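You operate a simulated robot arm through the tools that you are given. There is no shell and no other tool. Be economical: measure what you need, move in short steps, check, and stop when the job is done.

You are at the controls of a simulated two-armed robot. One attempt, no reset.

JOB
Prove with the probe that the plate reader reaches the booked heat.
Fine: main switch on and leave it on, dial as the booking sheet says; once the probe shows it, stand it on the plate rack's green pad and turn the dial back to 20 C. Set down upright: probe.

The check looks at the end state, three seconds after you hand in, the way a careful person would. Anything else that was tipped, shoved, dropped, spilled or broken makes it a failure. Flat cloth is picked up by pressing the open fingertips on it (5 to 10 N) and closing them slowly along it; thin cloth reads only 2 to 8 mm in the jaws.

ROBOT AND FRAMES
Two 7-joint arms with two-finger parallel grippers on one trunk, on a base that drives. Base frame: it is fixed to the floor where the robot stands at the start and does not move with it; the origin is under the middle of the robot, x ahead of it, y to its left, z up. Units: mm, degrees, N and s.
The left shoulder is at the start at [70, 163, 1245], the right one opposite. With the tool pointing down near the work surface each hand reaches from about 400 to 880 mm from the robot's upright axis, wherever it stands, measured 20 degrees to its own side. Places, roughly: booking sheet [100, 400, 900]; gain dial [400, 300, 1000]; green pad of the plate rack [-400, 1000, 900]; heat dial [500, 200, 1000]; lamp switch [500, 100, 1000]; prime key [400, 200, 1000]; probe port [600, 100, 1000]; reader switch [500, 0, 1000]; run key [300, 200, 1000]; stop key [400, 100, 1000]; tray key [300, 300, 1000]. Payload 3.43 kg a hand.
The TCP of each hand is the grasp point between the finger pads, 34 mm short of the fingertips. In the tool frame z runs along the fingers and y along their closing line. Largest opening 128 mm; finger width 24, thickness 12; the body of the gripper, 48 by 130 mm, starts 96 mm behind the TCP.
Orientation is told as [roll, pitch, yaw] about the base's x, y, z axes, in that order, counted from this pose: with the fingers straight down and closing along the base's y, the tool's x points along the base's -x, its y along +y and its z along -z.

CONTROLS
- The arms move only by the tool send_rows. It takes "left_steps", "right_steps" or both (then of equal length, played together; a hand with none holds still); each is a list of rows, each a list of 3 entries, a list of its own where there are three numbers: the shift along the base's x, y, z in mm, then the turn, a rotation vector about the base's x, y, z in degrees, then the opening in per cent of the stroke, from 0 (shut) to 100 (fully open). In form: [[[x, y, z], [wx, wy, wz], fingers], ...]. A call has 1 to 20 rows; each row is the pose to reach, as a shift and turn from the pose commanded when the call began. Each row takes 0.2 s and may step no farther than 50 mm and 8.6 degrees from the row before; otherwise, or with a gripper value out of range, the whole call is refused. A pose out of reach is approached as far as the arm can. The call stops where the force on the tool passes 40 N (or 10 N more than at its start, if that is more) or the arm is blocked; 0.2 s more then pass. The fingers move at their own pace (about 153 mm/s each) and stop on an object; they squeeze with about 41 N. The grip force told is the motor's: it shows also when the fingers shut on nothing. Time passes only in rows, and 0.2 s behind the last, so rows that repeat a pose let the fingers close. It gives the time, the measured TCP pose, the force on the tool (base axes), the opening and the grip force at its end, in the units of the frame above (readings bear some noise), with the torque about the TCP (base axes, N m) and any sound that the robot's microphone picked up, and new pictures: "views" is both (left out), scene, wrist or none (wrist: the cameras of the hands that moved).
- Cameras (640 x 400 px; columns grow to the right, rows downward): "scene" is now at [104.7, 65.5, 1477]; the picture's right is [0.79, -0.61, -0.00], its down [-0.38, -0.49, -0.79] and it looks along [0.48, 0.62, -0.62] (base axes); focal length 214 px, centre (320, 200). "left" rides on the left gripper at [76, 11, -160] in its tool frame; the picture's right is [-0.15, 0.99, 0.00], its down [-0.88, -0.13, -0.46] and it looks along [-0.45, -0.07, 0.89] (tool axes); focal length 234 px, centre (320, 200). "right" rides on the right gripper at [76, -11, -160] in its tool frame; the picture's right is [0.15, 0.99, 0.00], its down [-0.88, 0.13, -0.46] and it looks along [-0.45, 0.07, 0.89] (tool axes); focal length 234 px, centre (320, 200). There is no depth. A picture from a camera that has moved, and an enlarged one, comes with that camera's place and axes in the base frame and with its lens. The place of the scene camera against the robot may be out by one fixed shift of up to 18 mm in any direction.
- lift_body(by): slides the trunk up (or, below 0, down) by that many mm; the arms and the scene camera ride with it, the base frame stays. It gives what a move gives, with no picture.
- base_move(legs): drives the robot by 1 to 6 legs, each [ahead, left, turn to the left] in mm, mm and degrees, along the robot's own axes; the way and the turn of a leg run together, so that a leg with both is an arc; at most 1500 mm and 180 degrees a leg. The arms and the cameras ride along, it lands a little off, and it stops where it bumps. It gives what a move gives, and a new picture of the scene camera.
- turn_head(pan, tilt): turns the head with the scene camera to pan (to the left, within 86 degrees either way) and tilt (down, from -29 to 69), counted from straight ahead of the robot. It gives what a move gives, and a new picture of the scene camera.
- zoom(camera, box): a new picture of the part [left, top, right, bottom] of that camera's present view, enlarged. It takes no simulated time.
- finish_job(): hands the job in; it is judged then, once.

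Go step by step. Nothing tells you exact positions but the pictures and the camera data: compare them with the known pose of the tool, close in by small moves and look again before you grip or let go. The budget is 120 turns and 260 pictures, counting those below and the enlarged ones. Unless the task says otherwise, let go and move clear before handing in, and close with one line.

The tools are called after "Request:" by a JSON object that holds its "name" and its "arguments". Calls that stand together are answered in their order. send_rows: Moves the arms, as the interface text tells. Its arguments: {"type":"object","properties":{"left_steps":{"type":"array","items":{"type":"array"}},"right_steps":{"type":"array","items":{"type":"array"}},"views":{"type":"string","enum":["both","scene","wrist","none"]}},"required":[]} The other tools are called the same way: lift_body (by) slides the trunk up or down; base_move (legs) drives the base; turn_head (pan, tilt) turns the head that bears the scene camera; zoom (camera, box) takes an enlarged picture of a part of a camera's view; finish_job () hands the job in.

At the start:

```text
time: 0.0
left_ee_pos: [420.3, 517.3, 1329.8]
left_ee_rot: [-0.1, 0.0, 0.1]
left_wrist_force: [0.0, 0.7, -0.1]
left_wrist_torque: [0.0, -0.04, 0.03]
left_width: 128.1
left_grip_force: 0.1
right_ee_pos: [516.0, 75.8, 1308.7]
right_ee_rot: [0.0, 0.0, -0.2]
right_wrist_force: [-0.1, 0.2, -0.2]
right_wrist_torque: [0.01, 0.01, 0.05]
right_width: 127.9
right_grip_force: 0.1
trunk travel left (down, up): [-725.0, 215.0]
robot x, y, heading: [2.0, 2.1, -0.2]
head pan, tilt: [52.6, 38.3]
```

scene: 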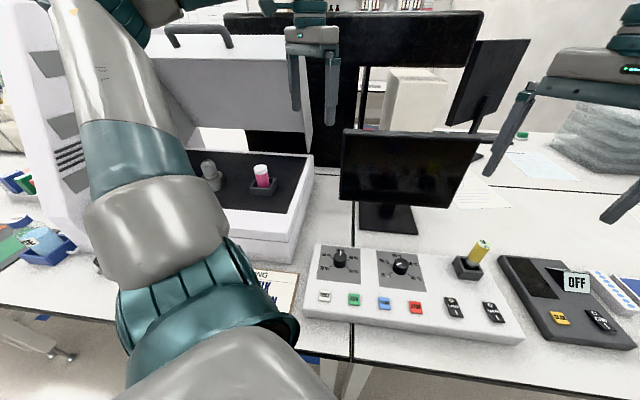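
right: 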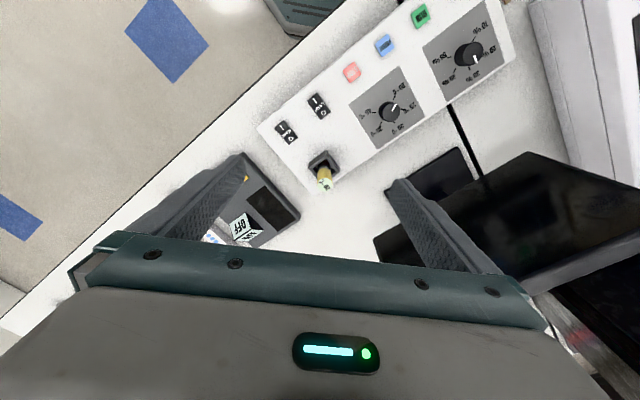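
left: 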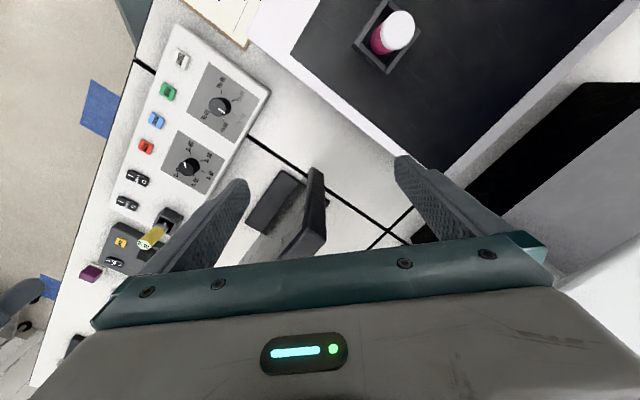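

The console with two dials, keys and two switches lies ahead-left, the probe (yellow) stands in a port, and the booking sheet is hidden behind the left arm. I enlarge the views to read the labels.

Request:
{"name": "zoom", "arguments": {"camera": "scene", "box": [300, 230, 540, 380]}}

Request:
{"name": "zoom", "arguments": {"camera": "right", "box": [200, 0, 520, 200]}}

Request:
{"name": "zoom", "arguments": {"camera": "left", "box": [80, 0, 320, 150]}}

Request:
{"name": "zoom", "arguments": {"camera": "scene", "box": [480, 230, 640, 350]}}

```text
2.67 times, centred on (420, 305) of scene
camera zoom: at [104.7, 65.5, 1477.0], right [0.79, -0.61, 0.0], down [-0.38, -0.49, -0.79], along [0.48, 0.62, -0.62], focal length 572 px, centre (53, -80)
```

zoom: 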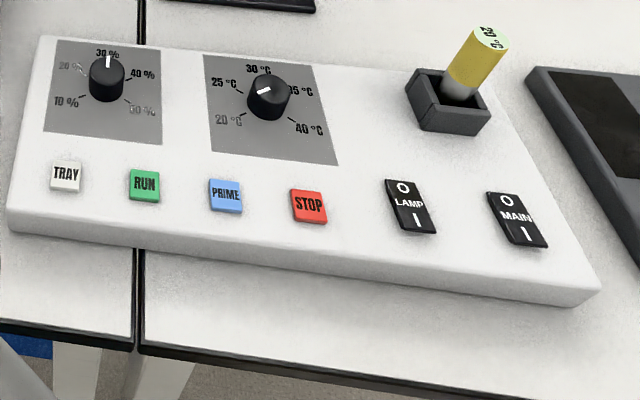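

```text
2.00 times, centred on (360, 100) of right
camera zoom: at [439.1, 63.0, 1467.1], right [-0.15, 0.99, 0.0], down [0.88, 0.13, 0.46], along [0.45, 0.07, -0.89], focal length 468 px, centre (240, 400)
```

zoom: 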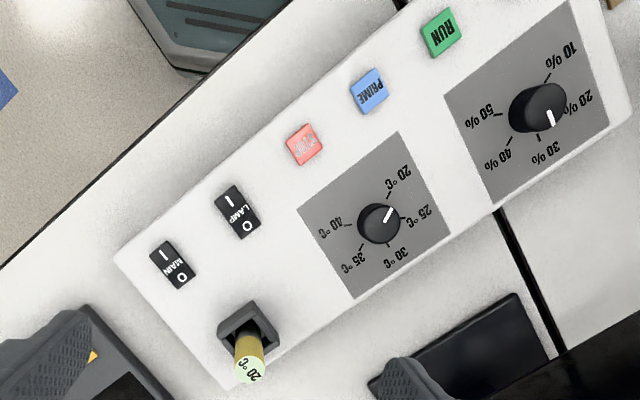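

```text
2.67 times, centred on (200, 75) of left
camera zoom: at [344.2, 527.9, 1489.4], right [0.14, 0.99, 0.0], down [0.88, -0.13, 0.46], along [0.45, -0.07, -0.89], focal length 624 px, centre (640, 533)
```

zoom: 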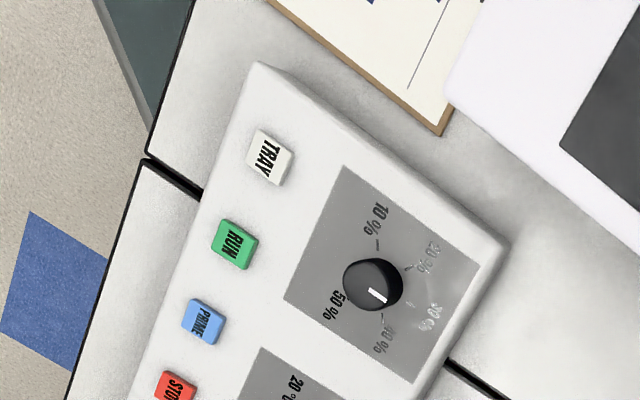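

```text
3.33 times, centred on (560, 290) of scene
camera zoom: at [104.7, 65.5, 1477.0], right [0.79, -0.61, 0.0], down [-0.38, -0.49, -0.79], along [0.48, 0.62, -0.62], focal length 715 px, centre (-480, -100)
```

zoom: 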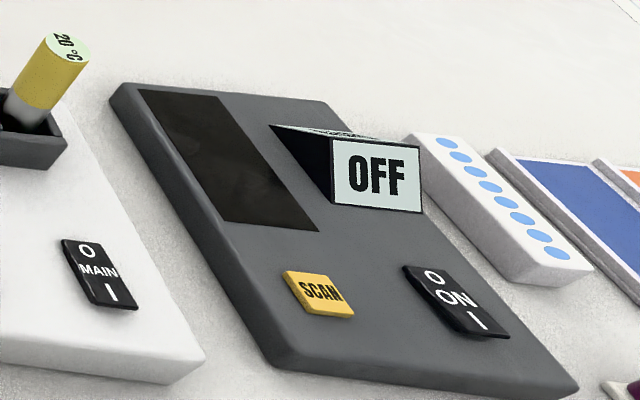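

The main rocker reads O/I, the heat dial is near [470, 200, 990] and the probe shows 20 °C. I move the left hand back so its camera sees the booking sheet.

Request:
{"name": "send_rows", "arguments": {"left_steps": [[[-40, -16, 0], [0, 0, 0], 100], [[-80, -32, 0], [0, 0, 0], 100], [[-120, -48, 0], [0, 0, 0], 100], [[-160, -64, 0], [0, 0, 0], 100], [[-200, -80, 0], [0, 0, 0], 100]], "views": "both"}}

```text
time: 1.2
left_ee_pos: [217.7, 433.6, 1329.0]
left_ee_rot: [-0.1, -0.1, 0.1]
left_wrist_force: [-1.2, 0.3, -0.8]
left_wrist_torque: [-0.01, -0.02, 0.0]
left_width: 127.9
left_grip_force: 0.0
right_ee_pos: [512.6, 74.5, 1310.4]
right_ee_rot: [-0.1, -0.2, -0.1]
right_wrist_force: [-0.1, -0.9, -0.5]
right_wrist_torque: [0.03, -0.06, -0.04]
right_width: 127.8
right_grip_force: 0.1
trunk travel left (down, up): [-725.0, 215.0]
robot x, y, heading: [-1.3, -0.8, -0.0]
head pan, tilt: [52.6, 38.3]
camera scene: at [101.7, 64.6, 1477.3], right [0.79, -0.61, 0.0], down [-0.37, -0.49, -0.79], along [0.48, 0.62, -0.62], focal length 214 px, centre (320, 200)
camera left: at [141.5, 445.7, 1488.5], right [0.14, 0.99, 0.0], down [0.88, -0.13, 0.46], along [0.45, -0.07, -0.89], focal length 234 px, centre (320, 200)
```

scene: 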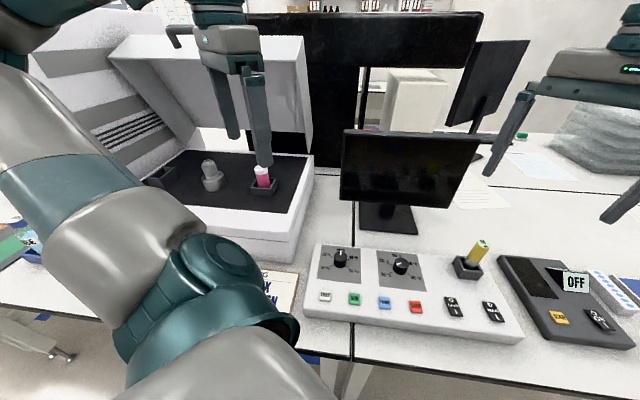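
left: 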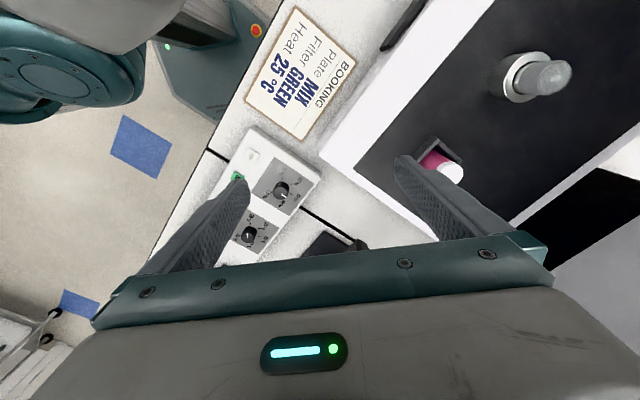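

Request:
{"name": "zoom", "arguments": {"camera": "left", "box": [220, 0, 380, 100]}}

Request:
{"name": "turn_head", "arguments": {"pan": 30, "tilt": 55}}

```text
4.00 times, centred on (300, 50) of left
camera zoom: at [141.5, 445.7, 1488.5], right [0.14, 0.99, 0.0], down [0.88, -0.13, 0.46], along [0.45, -0.07, -0.89], focal length 937 px, centre (400, 800)
```

zoom: 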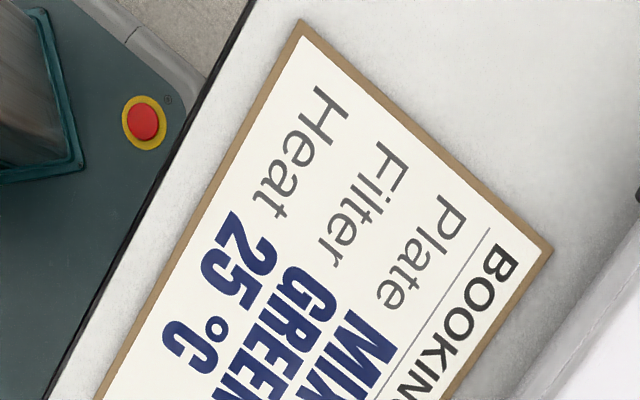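

```text
time: 2.1
left_ee_pos: [221.4, 435.1, 1329.9]
left_ee_rot: [0.0, -0.1, 0.2]
left_wrist_force: [0.7, 0.2, -0.3]
left_wrist_torque: [0.01, -0.01, 0.01]
left_width: 127.8
left_grip_force: 0.2
right_ee_pos: [516.6, 74.8, 1308.1]
right_ee_rot: [0.0, 0.0, -0.1]
right_wrist_force: [-0.7, -0.7, 0.8]
right_wrist_torque: [0.0, -0.03, -0.01]
right_width: 128.0
right_grip_force: 0.0
trunk travel left (down, up): [-725.0, 215.0]
robot x, y, heading: [3.1, -3.3, -0.0]
head pan, tilt: [30.0, 55.0]
camera scene: at [115.4, 33.3, 1453.7], right [0.5, -0.87, 0.0], down [-0.71, -0.41, -0.57], along [0.5, 0.29, -0.82], focal length 214 px, centre (320, 200)
```

scene: 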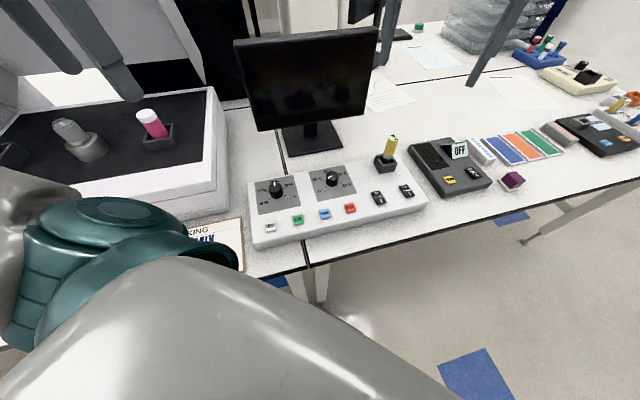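

The sheet says heat 25 °C. The console's long axis runs along about [0.7, -0.7]; I bring the right hand, shut and turned 45°, above the MAIN switch and look.

Request:
{"name": "send_rows", "arguments": {"right_steps": [[[2, -12, -25], [0, 0, 7.5], 50], [[4, -25, -50], [0, 0, 15], 0], [[6, -38, -75], [0, 0, 22.5], 0], [[8, -50, -100], [0, 0, 30], 0], [[12, -62, -130], [0, 0, 37.5], 0], [[16, -75, -160], [0, 0, 45], 0], [[16, -75, -160], [0, 0, 45], 0]], "views": "both"}}

```text
time: 3.7
left_ee_pos: [219.8, 434.9, 1328.6]
left_ee_rot: [0.1, 0.0, 0.1]
left_wrist_force: [-0.1, 0.0, 0.4]
left_wrist_torque: [0.0, 0.0, 0.0]
left_width: 128.2
left_grip_force: 0.2
right_ee_pos: [529.1, -0.4, 1148.7]
right_ee_rot: [0.0, 0.0, 45.1]
right_wrist_force: [0.0, 0.6, 0.2]
right_wrist_torque: [-0.02, 0.01, -0.01]
right_width: 0.0
right_grip_force: 33.2
trunk travel left (down, up): [-725.0, 215.0]
robot x, y, heading: [-2.2, 3.9, -0.0]
head pan, tilt: [30.0, 55.0]
camera scene: at [114.5, 33.5, 1453.8], right [0.5, -0.87, 0.0], down [-0.71, -0.41, -0.57], along [0.5, 0.29, -0.82], focal length 214 px, centre (320, 200)
camera right: at [482.2, -63.6, 1307.3], right [-0.8, 0.6, 0.0], down [0.53, 0.71, 0.46], along [0.27, 0.37, -0.89], focal length 234 px, centre (320, 200)
```

scene: 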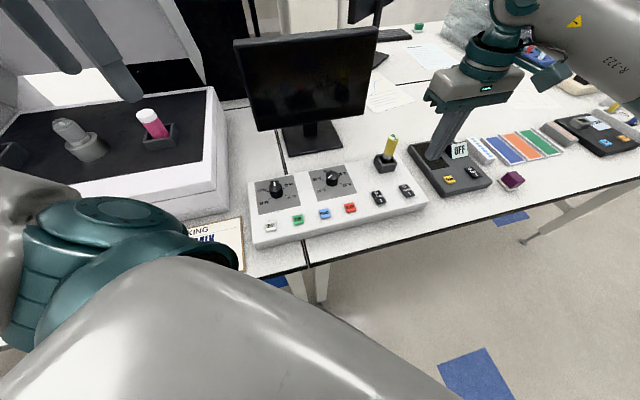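
right: 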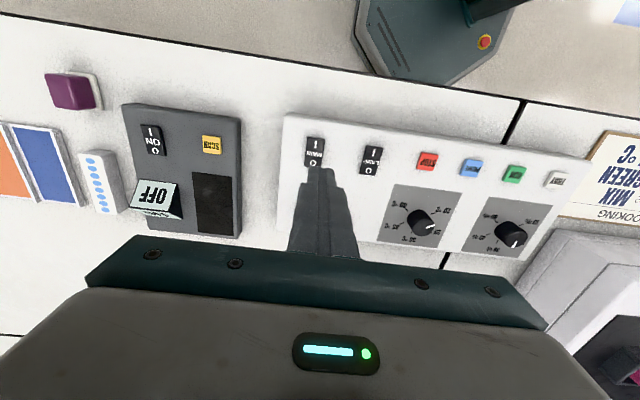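

The I end of MAIN triangulates to about [535, -2, 967]. I lower the shut fingers to just above it and look.

Request:
{"name": "send_rows", "arguments": {"right_steps": [[[2, -1, -40], [0, 0, 0], 0], [[4, -2, -80], [0, 0, 0], 0], [[4, -2, -120], [0, 0, 0], 0], [[4, -2, -120], [0, 0, 0], 0]], "views": "wrist"}}

Request:
{"name": "zoom", "arguments": {"camera": "right", "box": [240, 50, 480, 200]}}

```text
time: 4.7
left_ee_pos: [220.9, 434.4, 1329.9]
left_ee_rot: [-0.1, 0.0, 0.0]
left_wrist_force: [-1.0, -0.8, 0.0]
left_wrist_torque: [0.02, 0.02, -0.01]
left_width: 128.0
left_grip_force: 0.1
right_ee_pos: [536.3, -5.6, 1028.1]
right_ee_rot: [0.0, 0.1, 45.0]
right_wrist_force: [0.3, -0.5, -0.2]
right_wrist_torque: [0.03, 0.05, -0.01]
right_width: 0.2
right_grip_force: 33.0
trunk travel left (down, up): [-725.0, 215.0]
robot x, y, heading: [4.9, 2.9, 0.2]
head pan, tilt: [30.0, 55.0]
camera right: at [488.5, -67.8, 1186.0], right [-0.8, 0.6, 0.0], down [0.53, 0.71, 0.46], along [0.27, 0.37, -0.89], focal length 234 px, centre (320, 200)
```

right: 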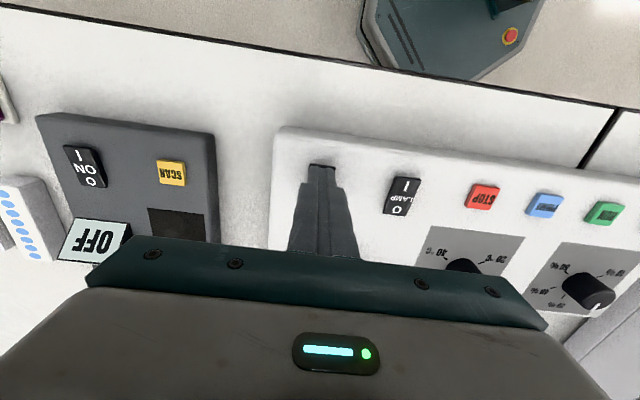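

```text
2.67 times, centred on (360, 125) of right
camera zoom: at [488.5, -67.8, 1186.0], right [-0.8, 0.6, 0.0], down [0.53, 0.71, 0.46], along [0.27, 0.37, -0.89], focal length 624 px, centre (213, 400)
```

zoom: 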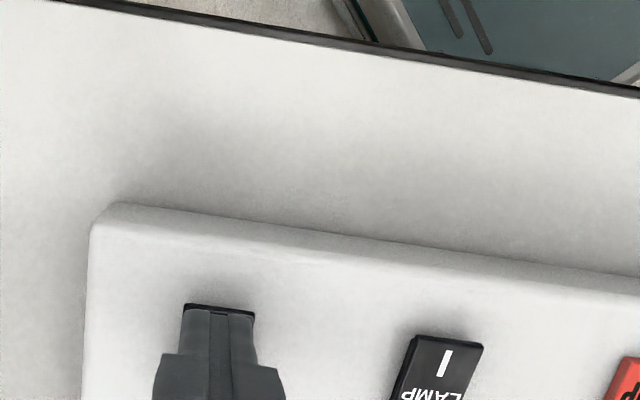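

The fingertip is centred across the rocker; I shift 6 mm back and press down slowly.

Request:
{"name": "send_rows", "arguments": {"right_steps": [[[4, 4, -10], [0, 0, 0], 0], [[4, 4, -18], [0, 0, 0], 0], [[4, 4, -22], [0, 0, 0], 0], [[4, 4, -25], [0, 0, 0], 0], [[4, 4, -28], [0, 0, 0], 0], [[4, 4, -31], [0, 0, 0], 0], [[4, 4, -33], [0, 0, 0], 0]], "views": "wrist"}}

```text
time: 5.8
left_ee_pos: [217.5, 434.5, 1330.0]
left_ee_rot: [0.0, -0.2, 0.0]
left_wrist_force: [-0.3, 0.2, 0.5]
left_wrist_torque: [0.03, 0.03, 0.02]
left_width: 128.0
left_grip_force: 0.1
right_ee_pos: [540.8, 0.6, 1008.4]
right_ee_rot: [-0.2, -0.4, 44.7]
right_wrist_force: [-7.9, -8.7, 16.4]
right_wrist_torque: [-0.13, 0.27, 0.11]
right_width: 0.0
right_grip_force: 33.2
trunk travel left (down, up): [-725.0, 215.0]
robot x, y, heading: [2.8, -2.0, -0.1]
head pan, tilt: [30.0, 55.0]
stopped in row 5 (right hand): the force on the tool passed its limit at 43 N (the readings are from after the stop); the commanded pose is now the measured one
camera right: at [491.7, -62.3, 1165.7], right [-0.8, 0.6, -0.01], down [0.53, 0.71, 0.46], along [0.28, 0.37, -0.89], focal length 234 px, centre (320, 200)
```

right: 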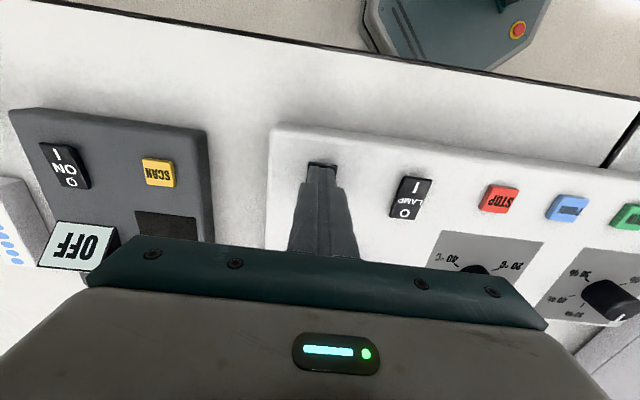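

The rocker took 43 N; I lift off and inspect whether it flipped.

Request:
{"name": "send_rows", "arguments": {"right_steps": [[[0, 0, 30], [0, 0, 0], 0], [[-15, -15, 70], [0, 0, 0], 0], [[-40, -40, 110], [0, 0, 0], 0], [[-60, -60, 110], [0, 0, 0], 0], [[-60, -60, 110], [0, 0, 0], 0]], "views": "wrist"}}

Request:
{"name": "zoom", "arguments": {"camera": "right", "box": [240, 60, 560, 260]}}

Request:
{"name": "zoom", "arguments": {"camera": "scene", "box": [240, 120, 440, 250]}}

```text
refused: row 3 steps farther than a row can; nothing moved
```

```text
2.00 times, centred on (400, 160) of right
camera zoom: at [491.7, -62.3, 1165.7], right [-0.8, 0.6, -0.01], down [0.53, 0.71, 0.46], along [0.28, 0.37, -0.89], focal length 468 px, centre (160, 280)
```

zoom: 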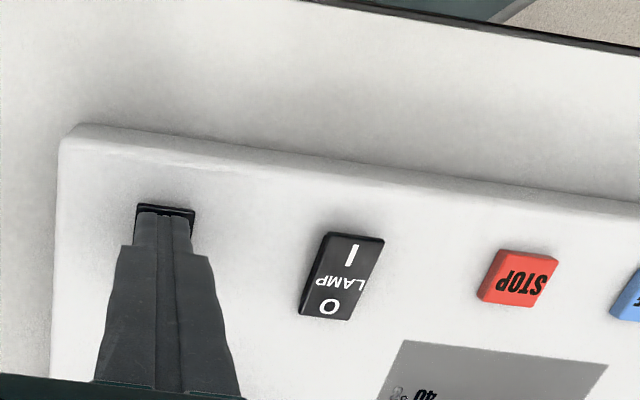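

```text
3.08 times, centred on (340, 185) of scene
camera zoom: at [112.6, 32.0, 1453.9], right [0.5, -0.87, 0.0], down [-0.71, -0.41, -0.57], along [0.5, 0.29, -0.82], focal length 660 px, centre (258, 246)
```

zoom: 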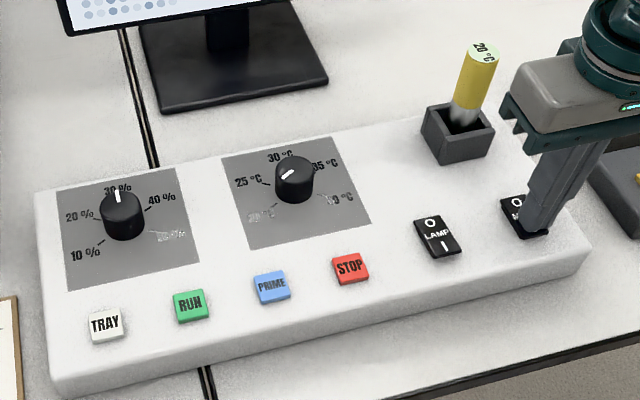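

The monitor lit up, so MAIN is on. Now I lift and go above the heat dial with fingers half open, looking again.

Request:
{"name": "send_rows", "arguments": {"right_steps": [[[0, 0, 40], [0, 0, 0], 0], [[0, 0, 85], [0, 0, 0], 0], [[0, 0, 130], [0, 0, 0], 0], [[-15, 35, 150], [0, 0, 0], 60], [[-30, 70, 160], [0, 0, 0], 60], [[-45, 105, 160], [0, 0, 0], 60], [[-60, 140, 160], [0, 0, 0], 60], [[-75, 170, 160], [0, 0, 0], 60], [[-85, 190, 160], [0, 0, 0], 60], [[-85, 190, 160], [0, 0, 0], 60]], "views": "both"}}

Request:
{"name": "zoom", "arguments": {"camera": "right", "box": [220, 70, 460, 220]}}

```text
time: 8.0
left_ee_pos: [220.2, 435.4, 1329.6]
left_ee_rot: [0.0, 0.0, 0.1]
left_wrist_force: [0.1, -1.4, -0.1]
left_wrist_torque: [-0.01, 0.01, 0.01]
left_width: 128.0
left_grip_force: 0.0
right_ee_pos: [457.8, 191.3, 1167.9]
right_ee_rot: [-0.1, -0.5, 44.7]
right_wrist_force: [0.4, 0.4, 0.9]
right_wrist_torque: [0.01, 0.0, 0.03]
right_width: 76.6
right_grip_force: 0.1
trunk travel left (down, up): [-725.0, 215.0]
robot x, y, heading: [-1.7, 1.9, -0.1]
head pan, tilt: [30.0, 55.0]
camera scene: at [115.0, 32.4, 1453.8], right [0.5, -0.87, 0.0], down [-0.71, -0.41, -0.57], along [0.5, 0.29, -0.82], focal length 214 px, centre (320, 200)
camera right: at [409.2, 129.3, 1326.5], right [-0.8, 0.6, 0.0], down [0.53, 0.71, 0.46], along [0.28, 0.37, -0.89], focal length 234 px, centre (320, 200)
```

scene: 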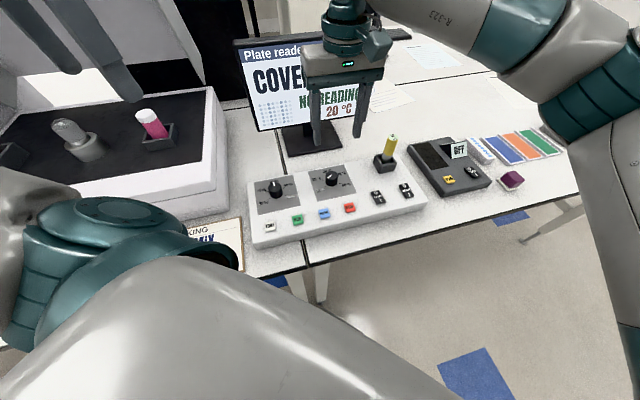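
right: 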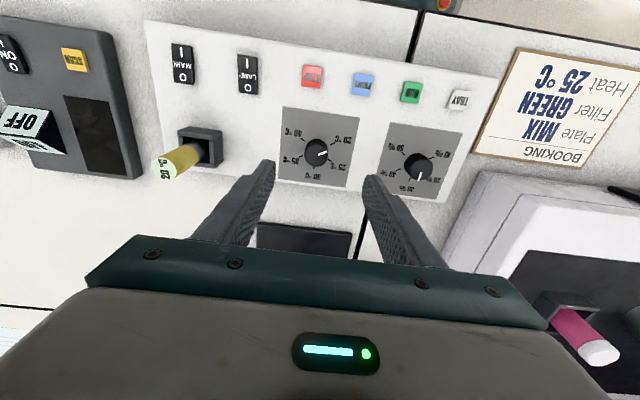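

```text
2.67 times, centred on (340, 145) of right
camera zoom: at [409.2, 129.3, 1326.5], right [-0.8, 0.6, 0.0], down [0.53, 0.71, 0.46], along [0.28, 0.37, -0.89], focal length 624 px, centre (267, 347)
```

zoom: 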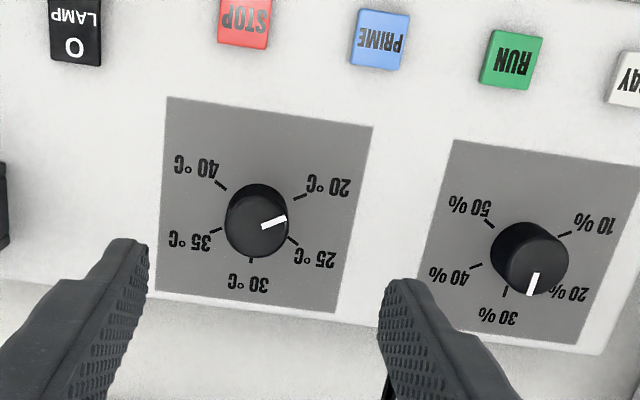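

The dial points at 20 and the ticks are 60° apart, so 25 is a 60° clockwise turn from above. The dial axis is about [475, 207]; I lower around it.

Request:
{"name": "send_rows", "arguments": {"right_steps": [[[17, 16, 0], [0, 0, 0], 55], [[17, 16, -40], [0, 0, 0], 55], [[17, 16, -80], [0, 0, 0], 55], [[17, 16, -120], [0, 0, 0], 55], [[17, 16, -140], [0, 0, 0], 55], [[17, 16, -140], [0, 0, 0], 55]], "views": "both"}}

Request:
{"name": "zoom", "arguments": {"camera": "right", "box": [220, 90, 460, 240]}}

Request:
{"name": "zoom", "arguments": {"camera": "scene", "box": [240, 100, 440, 225]}}

```text
time: 9.4
left_ee_pos: [220.3, 434.8, 1328.6]
left_ee_rot: [0.0, 0.0, 0.0]
left_wrist_force: [0.6, -0.8, 0.3]
left_wrist_torque: [-0.02, -0.02, 0.01]
left_width: 128.0
left_grip_force: 0.0
right_ee_pos: [474.8, 208.6, 1028.2]
right_ee_rot: [-0.3, -0.4, 44.7]
right_wrist_force: [-0.1, -0.6, 0.0]
right_wrist_torque: [0.0, 0.01, 0.0]
right_width: 70.6
right_grip_force: 0.0
trunk travel left (down, up): [-725.0, 215.0]
robot x, y, heading: [-2.3, -0.9, 0.1]
head pan, tilt: [30.0, 55.0]
camera scene: at [114.7, 32.9, 1453.8], right [0.5, -0.87, 0.0], down [-0.71, -0.41, -0.57], along [0.5, 0.29, -0.82], focal length 214 px, centre (320, 200)
camera right: at [426.5, 146.1, 1185.7], right [-0.8, 0.6, 0.0], down [0.53, 0.71, 0.46], along [0.28, 0.37, -0.89], focal length 234 px, centre (320, 200)
```

scene: 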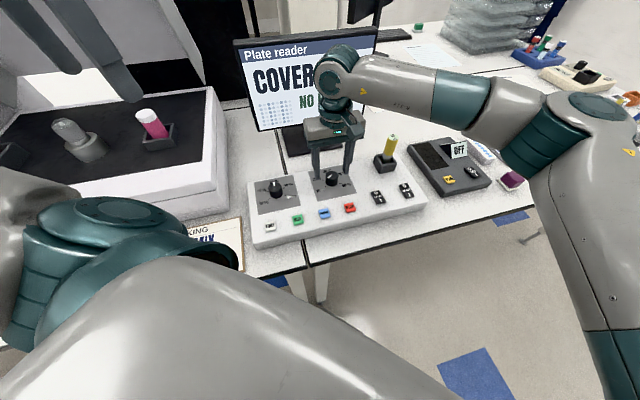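
right: 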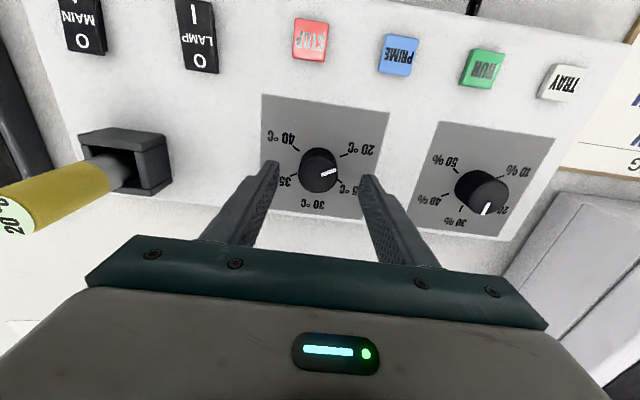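

```text
2.67 times, centred on (340, 165) of right
camera zoom: at [426.5, 146.1, 1185.7], right [-0.8, 0.6, 0.0], down [0.53, 0.71, 0.46], along [0.28, 0.37, -0.89], focal length 624 px, centre (267, 293)
```

zoom: 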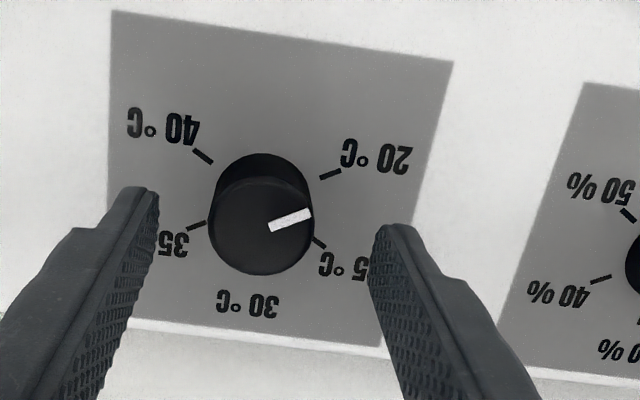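

```text
3.20 times, centred on (340, 162) of scene
camera zoom: at [114.7, 32.9, 1453.8], right [0.5, -0.87, 0.0], down [-0.71, -0.41, -0.57], along [0.5, 0.29, -0.82], focal length 686 px, centre (256, 320)
```

zoom: 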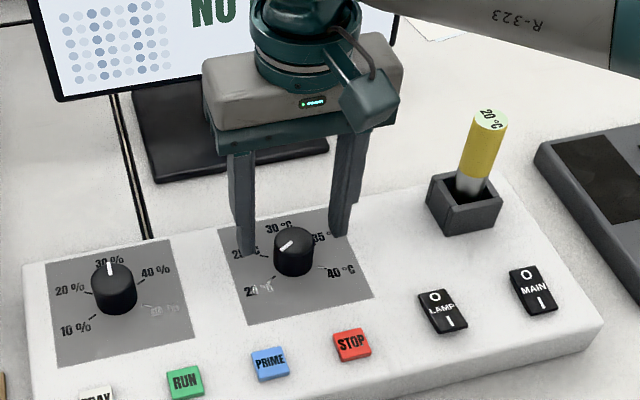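

The fingers straddle the knob, centred within 2 mm. I lower, grip, and turn -60° about z.

Request:
{"name": "send_rows", "arguments": {"right_steps": [[[0, -1, -8], [0, 0, 0], 55], [[0, -1, -16], [0, 0, 0], 55], [[0, -1, -22], [0, 0, 0], 55], [[0, -1, -22], [0, 0, 0], 28], [[0, -1, -22], [0, 0, 0], 20], [[0, -1, -22], [0, 0, 0], 20]], "views": "wrist"}}

```text
time: 10.8
left_ee_pos: [222.4, 432.8, 1330.1]
left_ee_rot: [-0.1, 0.0, 0.0]
left_wrist_force: [-0.1, 0.2, -0.1]
left_wrist_torque: [-0.01, -0.03, 0.03]
left_width: 127.9
left_grip_force: 0.1
right_ee_pos: [474.6, 205.7, 1003.5]
right_ee_rot: [-0.1, -0.4, 44.6]
right_wrist_force: [5.2, -4.6, 0.1]
right_wrist_torque: [0.48, -0.01, 0.0]
right_width: 35.9
right_grip_force: 44.7
trunk travel left (down, up): [-725.0, 215.0]
robot x, y, heading: [0.5, 0.3, -0.1]
head pan, tilt: [30.0, 55.0]
camera right: at [427.1, 143.6, 1161.9], right [-0.8, 0.6, 0.0], down [0.53, 0.71, 0.46], along [0.28, 0.37, -0.89], focal length 234 px, centre (320, 200)
```

right: 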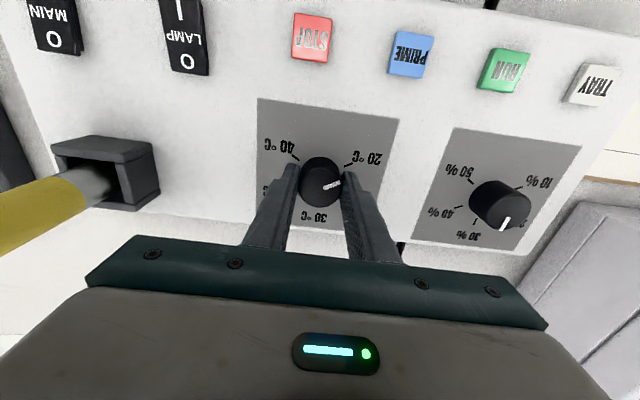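

Gripped at 36 mm. Now turning 60° clockwise.

Request:
{"name": "send_rows", "arguments": {"right_steps": [[[1, -1, 0], [0, 0, -7.5], 20], [[1, -1, 0], [0, 0, -15], 20], [[1, -1, 0], [0, 0, -22.5], 20], [[1, -1, 0], [0, 0, -30], 20], [[1, -1, 0], [0, 0, -37.5], 20], [[1, -1, 0], [0, 0, -45], 20], [[1, -1, 0], [0, 0, -52.5], 20], [[1, -1, 0], [0, 0, -60], 20], [[1, -1, 0], [0, 0, -60], 20]], "views": "both"}}

Request:
{"name": "zoom", "arguments": {"camera": "right", "box": [220, 90, 460, 240]}}

Request:
{"name": "zoom", "arguments": {"camera": "scene", "box": [240, 100, 440, 225]}}

```text
time: 12.8
left_ee_pos: [220.1, 436.2, 1329.8]
left_ee_rot: [0.0, -0.1, 0.0]
left_wrist_force: [-0.1, -0.1, 0.5]
left_wrist_torque: [0.0, 0.0, -0.02]
left_width: 128.3
left_grip_force: 0.1
right_ee_pos: [475.6, 206.6, 1003.9]
right_ee_rot: [-0.2, -0.4, -15.3]
right_wrist_force: [1.3, 4.4, 8.8]
right_wrist_torque: [0.68, -0.86, 0.0]
right_width: 35.6
right_grip_force: 44.9
trunk travel left (down, up): [-725.0, 215.0]
robot x, y, heading: [2.0, 0.0, 0.1]
head pan, tilt: [30.0, 55.0]
camera scene: at [114.1, 33.3, 1453.8], right [0.5, -0.87, 0.0], down [-0.71, -0.41, -0.57], along [0.5, 0.29, -0.82], focal length 214 px, centre (320, 200)
camera right: at [397.0, 215.6, 1161.8], right [0.12, 0.99, 0.0], down [0.88, -0.1, 0.46], along [0.46, -0.06, -0.89], focal length 234 px, centre (320, 200)
```

scene: 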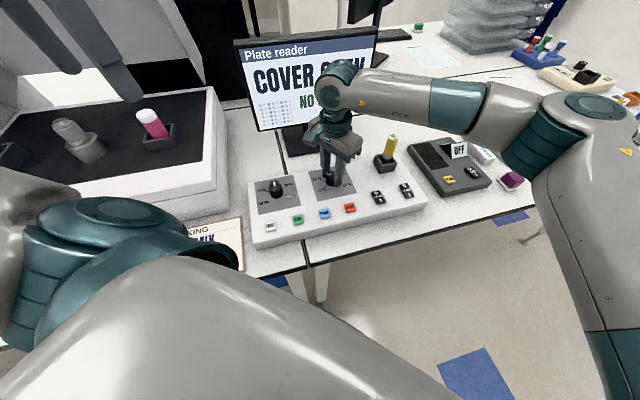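
right: 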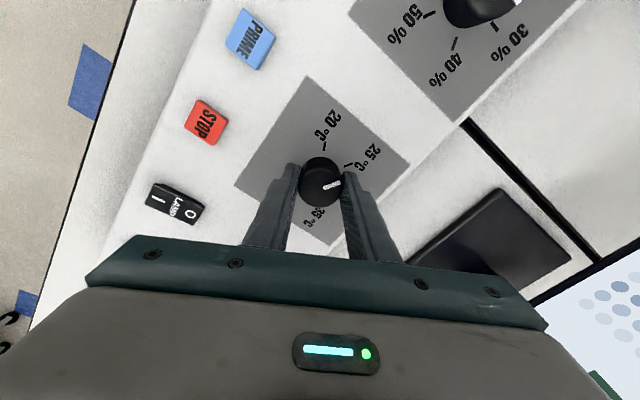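

```text
2.67 times, centred on (340, 165) of right
camera zoom: at [397.0, 215.6, 1161.8], right [0.12, 0.99, 0.0], down [0.88, -0.1, 0.46], along [0.46, -0.06, -0.89], focal length 624 px, centre (267, 293)
```

zoom: 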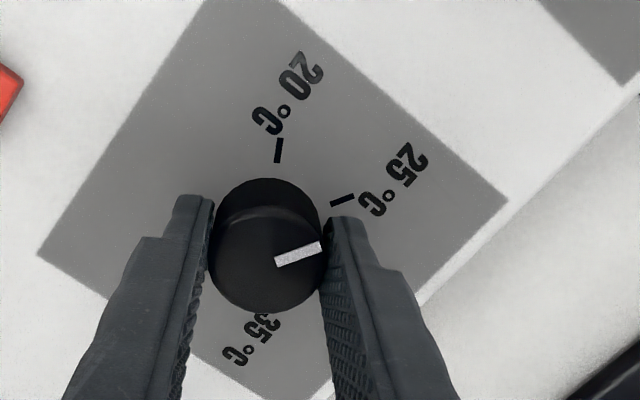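

```text
3.20 times, centred on (340, 162) of scene
camera zoom: at [114.1, 33.3, 1453.8], right [0.5, -0.87, 0.0], down [-0.71, -0.41, -0.57], along [0.5, 0.29, -0.82], focal length 686 px, centre (256, 320)
```

zoom: 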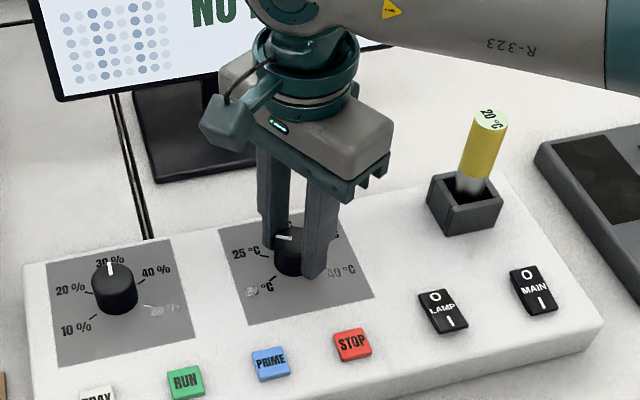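

The pointer lies on 25. I release, back up, and watch the probe and monitor for a few seconds.

Request:
{"name": "send_rows", "arguments": {"right_steps": [[[0, 0, 0], [0, 0, 0], 50], [[0, 0, 0], [0, 0, 0], 55], [[0, 0, 45], [0, 0, 0], 55], [[0, 0, 90], [0, 0, 0], 55], [[0, 0, 130], [0, 0, 0], 55], [[0, -40, 150], [0, 0, 0], 55], [[-10, -85, 160], [0, 0, 0], 55], [[-10, -130, 160], [0, 0, 0], 55], [[-20, -175, 160], [0, 0, 0], 55], [[-20, -220, 160], [0, 0, 0], 55], [[-20, -220, 160], [0, 0, 0], 55]], "views": "scene"}}

Request:
{"name": "zoom", "arguments": {"camera": "scene", "box": [230, 20, 440, 210]}}

```text
time: 15.2
left_ee_pos: [221.3, 435.6, 1328.6]
left_ee_rot: [0.0, 0.0, 0.0]
left_wrist_force: [0.2, -0.2, -0.2]
left_wrist_torque: [-0.04, 0.03, -0.01]
left_width: 128.2
left_grip_force: 0.0
right_ee_pos: [458.1, -11.4, 1161.0]
right_ee_rot: [-0.2, -0.5, -15.1]
right_wrist_force: [-0.4, 0.9, 0.0]
right_wrist_torque: [-0.04, -0.01, 0.02]
right_width: 70.6
right_grip_force: 0.1
trunk travel left (down, up): [-725.0, 215.0]
robot x, y, heading: [0.8, -1.7, 0.1]
head pan, tilt: [30.0, 55.0]
camera scene: at [114.9, 34.4, 1453.7], right [0.5, -0.87, 0.0], down [-0.71, -0.41, -0.57], along [0.5, 0.29, -0.82], focal length 214 px, centre (320, 200)
```

scene: 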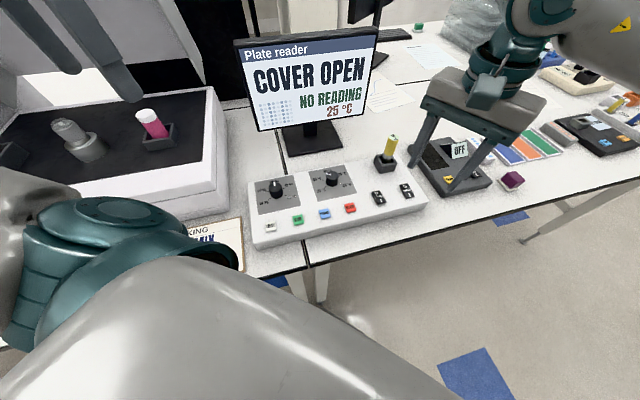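

```text
2.11 times, centred on (335, 115) of scene
camera zoom: at [114.9, 34.4, 1453.7], right [0.5, -0.87, 0.0], down [-0.71, -0.41, -0.57], along [0.5, 0.29, -0.82], focal length 452 px, centre (288, 379)
```

zoom: 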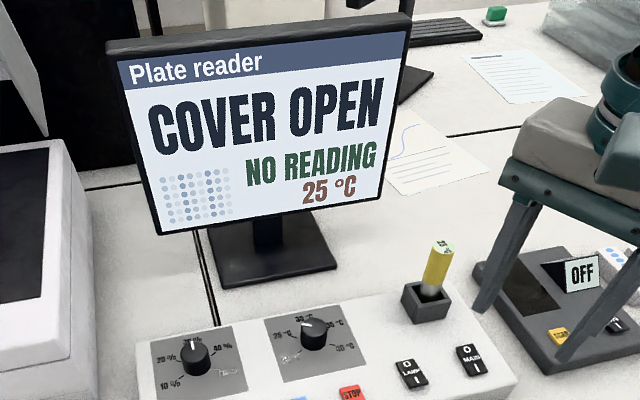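

Request:
{"name": "zoom", "arguments": {"camera": "scene", "box": [360, 120, 420, 180]}}

Request:
{"name": "turn_head", "arguments": {"pan": 86, "tilt": 30}}

Request:
{"name": "turn_head", "arguments": {"pan": 20, "tilt": 50}}

Request:
{"name": "zoom", "arguments": {"camera": "scene", "box": [320, 120, 400, 180]}}

```text
6.67 times, centred on (390, 150) of scene
camera zoom: at [114.9, 34.4, 1453.7], right [0.5, -0.87, 0.0], down [-0.71, -0.41, -0.57], along [0.5, 0.29, -0.82], focal length 1430 px, centre (-147, 533)
```

zoom: 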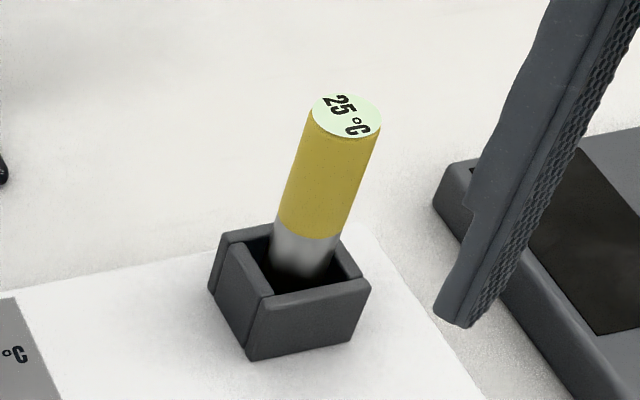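

```text
time: 16.5
left_ee_pos: [220.2, 434.0, 1328.8]
left_ee_rot: [-0.1, 0.0, 0.0]
left_wrist_force: [-0.6, 0.8, 0.0]
left_wrist_torque: [-0.01, 0.05, -0.01]
left_width: 127.7
left_grip_force: 0.1
right_ee_pos: [457.0, -11.0, 1160.0]
right_ee_rot: [-0.2, -0.4, -15.3]
right_wrist_force: [0.4, -0.5, -0.8]
right_wrist_torque: [0.0, 0.02, -0.02]
right_width: 70.2
right_grip_force: 0.1
trunk travel left (down, up): [-725.0, 215.0]
robot x, y, heading: [-0.1, -0.4, 0.4]
head pan, tilt: [85.9, 30.0]
camera scene: at [58.9, 87.1, 1489.7], right [1.0, -0.07, 0.0], down [-0.04, -0.5, -0.87], along [0.06, 0.86, -0.5], focal length 214 px, centre (320, 200)
```

scene: 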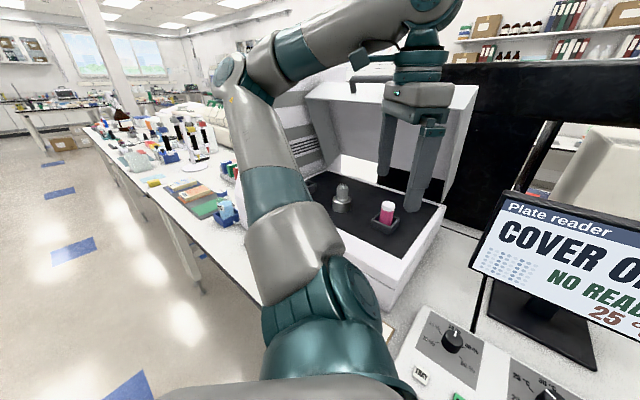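

```text
time: 17.9
left_ee_pos: [220.7, 434.7, 1329.3]
left_ee_rot: [0.0, -0.1, -0.1]
left_wrist_force: [0.2, -0.7, -0.1]
left_wrist_torque: [-0.02, -0.01, -0.03]
left_width: 128.1
left_grip_force: 0.0
right_ee_pos: [458.5, -11.8, 1161.6]
right_ee_rot: [-0.2, -0.4, -15.2]
right_wrist_force: [-1.0, -0.1, -0.1]
right_wrist_torque: [-0.02, 0.02, -0.02]
right_width: 70.5
right_grip_force: 0.1
trunk travel left (down, up): [-725.0, 215.0]
robot x, y, heading: [-2.3, 1.1, 0.1]
head pan, tilt: [20.0, 50.0]
camera scene: at [124.8, 23.0, 1460.3], right [0.34, -0.94, 0.0], down [-0.72, -0.26, -0.64], along [0.6, 0.22, -0.77], focal length 214 px, centre (320, 200)
```

scene: 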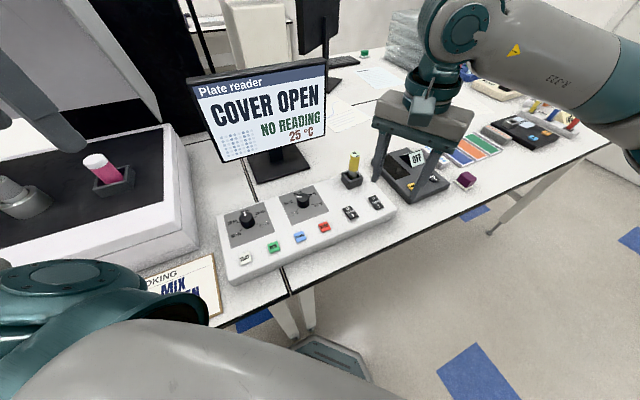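

```text
6.67 times, centred on (360, 150) of scene
camera zoom: at [124.8, 23.0, 1460.3], right [0.34, -0.94, 0.0], down [-0.72, -0.26, -0.64], along [0.6, 0.22, -0.77], focal length 1430 px, centre (53, 533)
```

zoom: 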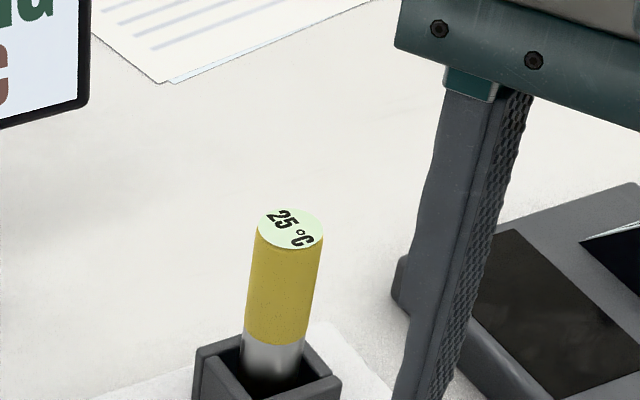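

The probe shows 25 °C. Plan: the left hand takes the probe out, the right hand then returns the dial; then I drive to the rack. First I move the right hand aside and the left hand above the probe, near [600, 95], top z about 1087.

Request:
{"name": "send_rows", "arguments": {"right_steps": [[[-5, -30, 20], [0, 0, 0], 55], [[-10, -60, 40], [0, 0, 0], 55], [[-15, -90, 60], [0, 0, 0], 55], [[-20, -130, 80], [0, 0, 0], 55], [[-25, -170, 90], [0, 0, 0], 55], [[-30, -210, 90], [0, 0, 0], 55], [[-30, -240, 90], [0, 0, 0], 55], [[-30, -260, 90], [0, 0, 0], 55], [[-30, -260, 90], [0, 0, 0], 55], [[-30, -260, 90], [0, 0, 0], 55], [[-30, -260, 90], [0, 0, 0], 55]], "left_steps": [[[30, -30, 0], [0, 0, 0], 100], [[62, -62, 0], [0, 0, 0], 100], [[94, -94, 0], [0, 0, 0], 90], [[126, -126, 0], [0, 0, 0], 80], [[158, -158, 0], [0, 0, 0], 70], [[190, -190, 0], [0, 0, 0], 60], [[222, -222, 0], [0, 0, 0], 60], [[254, -254, 0], [0, 0, 0], 60], [[286, -286, -10], [0, 0, 0], 60], [[318, -318, -20], [0, 0, 0], 60], [[340, -340, -40], [0, 0, 0], 60]], "views": "both"}}

Request:
{"name": "turn_head", "arguments": {"pan": 86, "tilt": 25}}

Request:
{"name": "zoom", "arguments": {"camera": "scene", "box": [60, 80, 300, 240]}}

```text
time: 20.2
left_ee_pos: [505.2, 148.9, 1321.1]
left_ee_rot: [0.0, -0.2, 0.1]
left_wrist_force: [-1.3, 0.7, 0.6]
left_wrist_torque: [0.01, -0.06, -0.01]
left_width: 77.0
left_grip_force: 0.2
left hand out of reach, approached as far as the arm can: row 10, 11
right_ee_pos: [423.1, -276.6, 1251.5]
right_ee_rot: [-0.2, -0.4, -15.3]
right_wrist_force: [-0.1, -0.4, 0.5]
right_wrist_torque: [-0.01, -0.04, -0.01]
right_width: 70.5
right_grip_force: 0.1
trunk travel left (down, up): [-725.0, 215.0]
robot x, y, heading: [1.9, -0.6, -0.1]
head pan, tilt: [20.0, 50.0]
camera scene: at [122.5, 22.2, 1460.5], right [0.34, -0.94, 0.0], down [-0.72, -0.26, -0.64], along [0.61, 0.22, -0.77], focal length 214 px, centre (320, 200)
camera right: at [345.8, -268.0, 1410.0], right [0.12, 0.99, 0.0], down [0.88, -0.1, 0.46], along [0.46, -0.06, -0.89], focal length 234 px, centre (320, 200)
camera left: at [429.2, 160.2, 1480.3], right [0.14, 0.99, 0.0], down [0.88, -0.13, 0.46], along [0.45, -0.07, -0.89], focal length 234 px, centre (320, 200)
```

scene: 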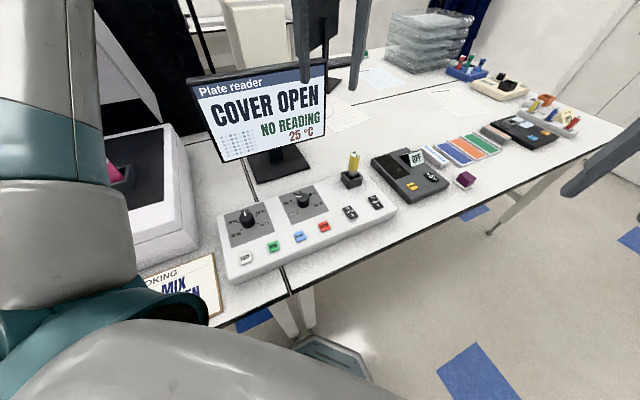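
right: 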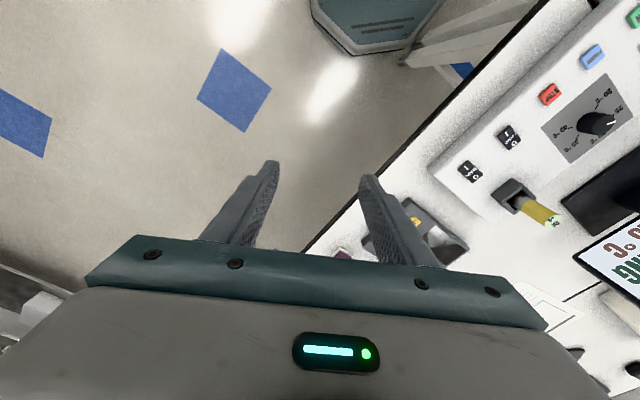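
left: 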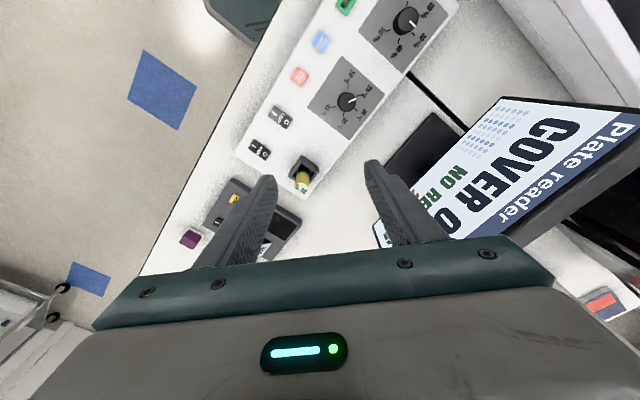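

```text
time: 21.6
left_ee_pos: [507.7, 150.1, 1321.6]
left_ee_rot: [0.0, 0.0, 0.1]
left_wrist_force: [0.8, 0.3, 0.3]
left_wrist_torque: [0.0, -0.02, 0.01]
left_width: 76.7
left_grip_force: 0.0
right_ee_pos: [425.8, -275.9, 1251.3]
right_ee_rot: [-0.2, -0.3, -15.2]
right_wrist_force: [-0.1, -0.3, 0.7]
right_wrist_torque: [0.0, 0.01, 0.04]
right_width: 70.5
right_grip_force: 0.0
trunk travel left (down, up): [-725.0, 215.0]
robot x, y, heading: [2.4, -0.4, -0.1]
head pan, tilt: [85.9, 25.0]
camera scene: at [59.5, 88.5, 1497.7], right [1.0, -0.07, 0.0], down [-0.03, -0.42, -0.91], along [0.07, 0.9, -0.42], focal length 214 px, centre (320, 200)
```

scene: 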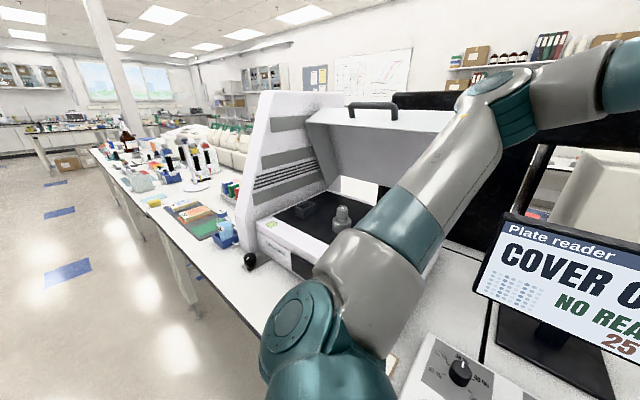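

```text
2.50 times, centred on (180, 160) of scene
camera zoom: at [59.5, 88.5, 1497.7], right [1.0, -0.07, 0.0], down [-0.03, -0.42, -0.91], along [0.07, 0.9, -0.42], focal length 536 px, centre (670, 300)
```

zoom: 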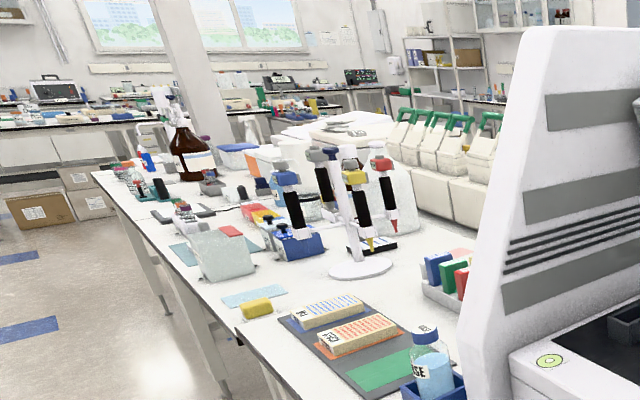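

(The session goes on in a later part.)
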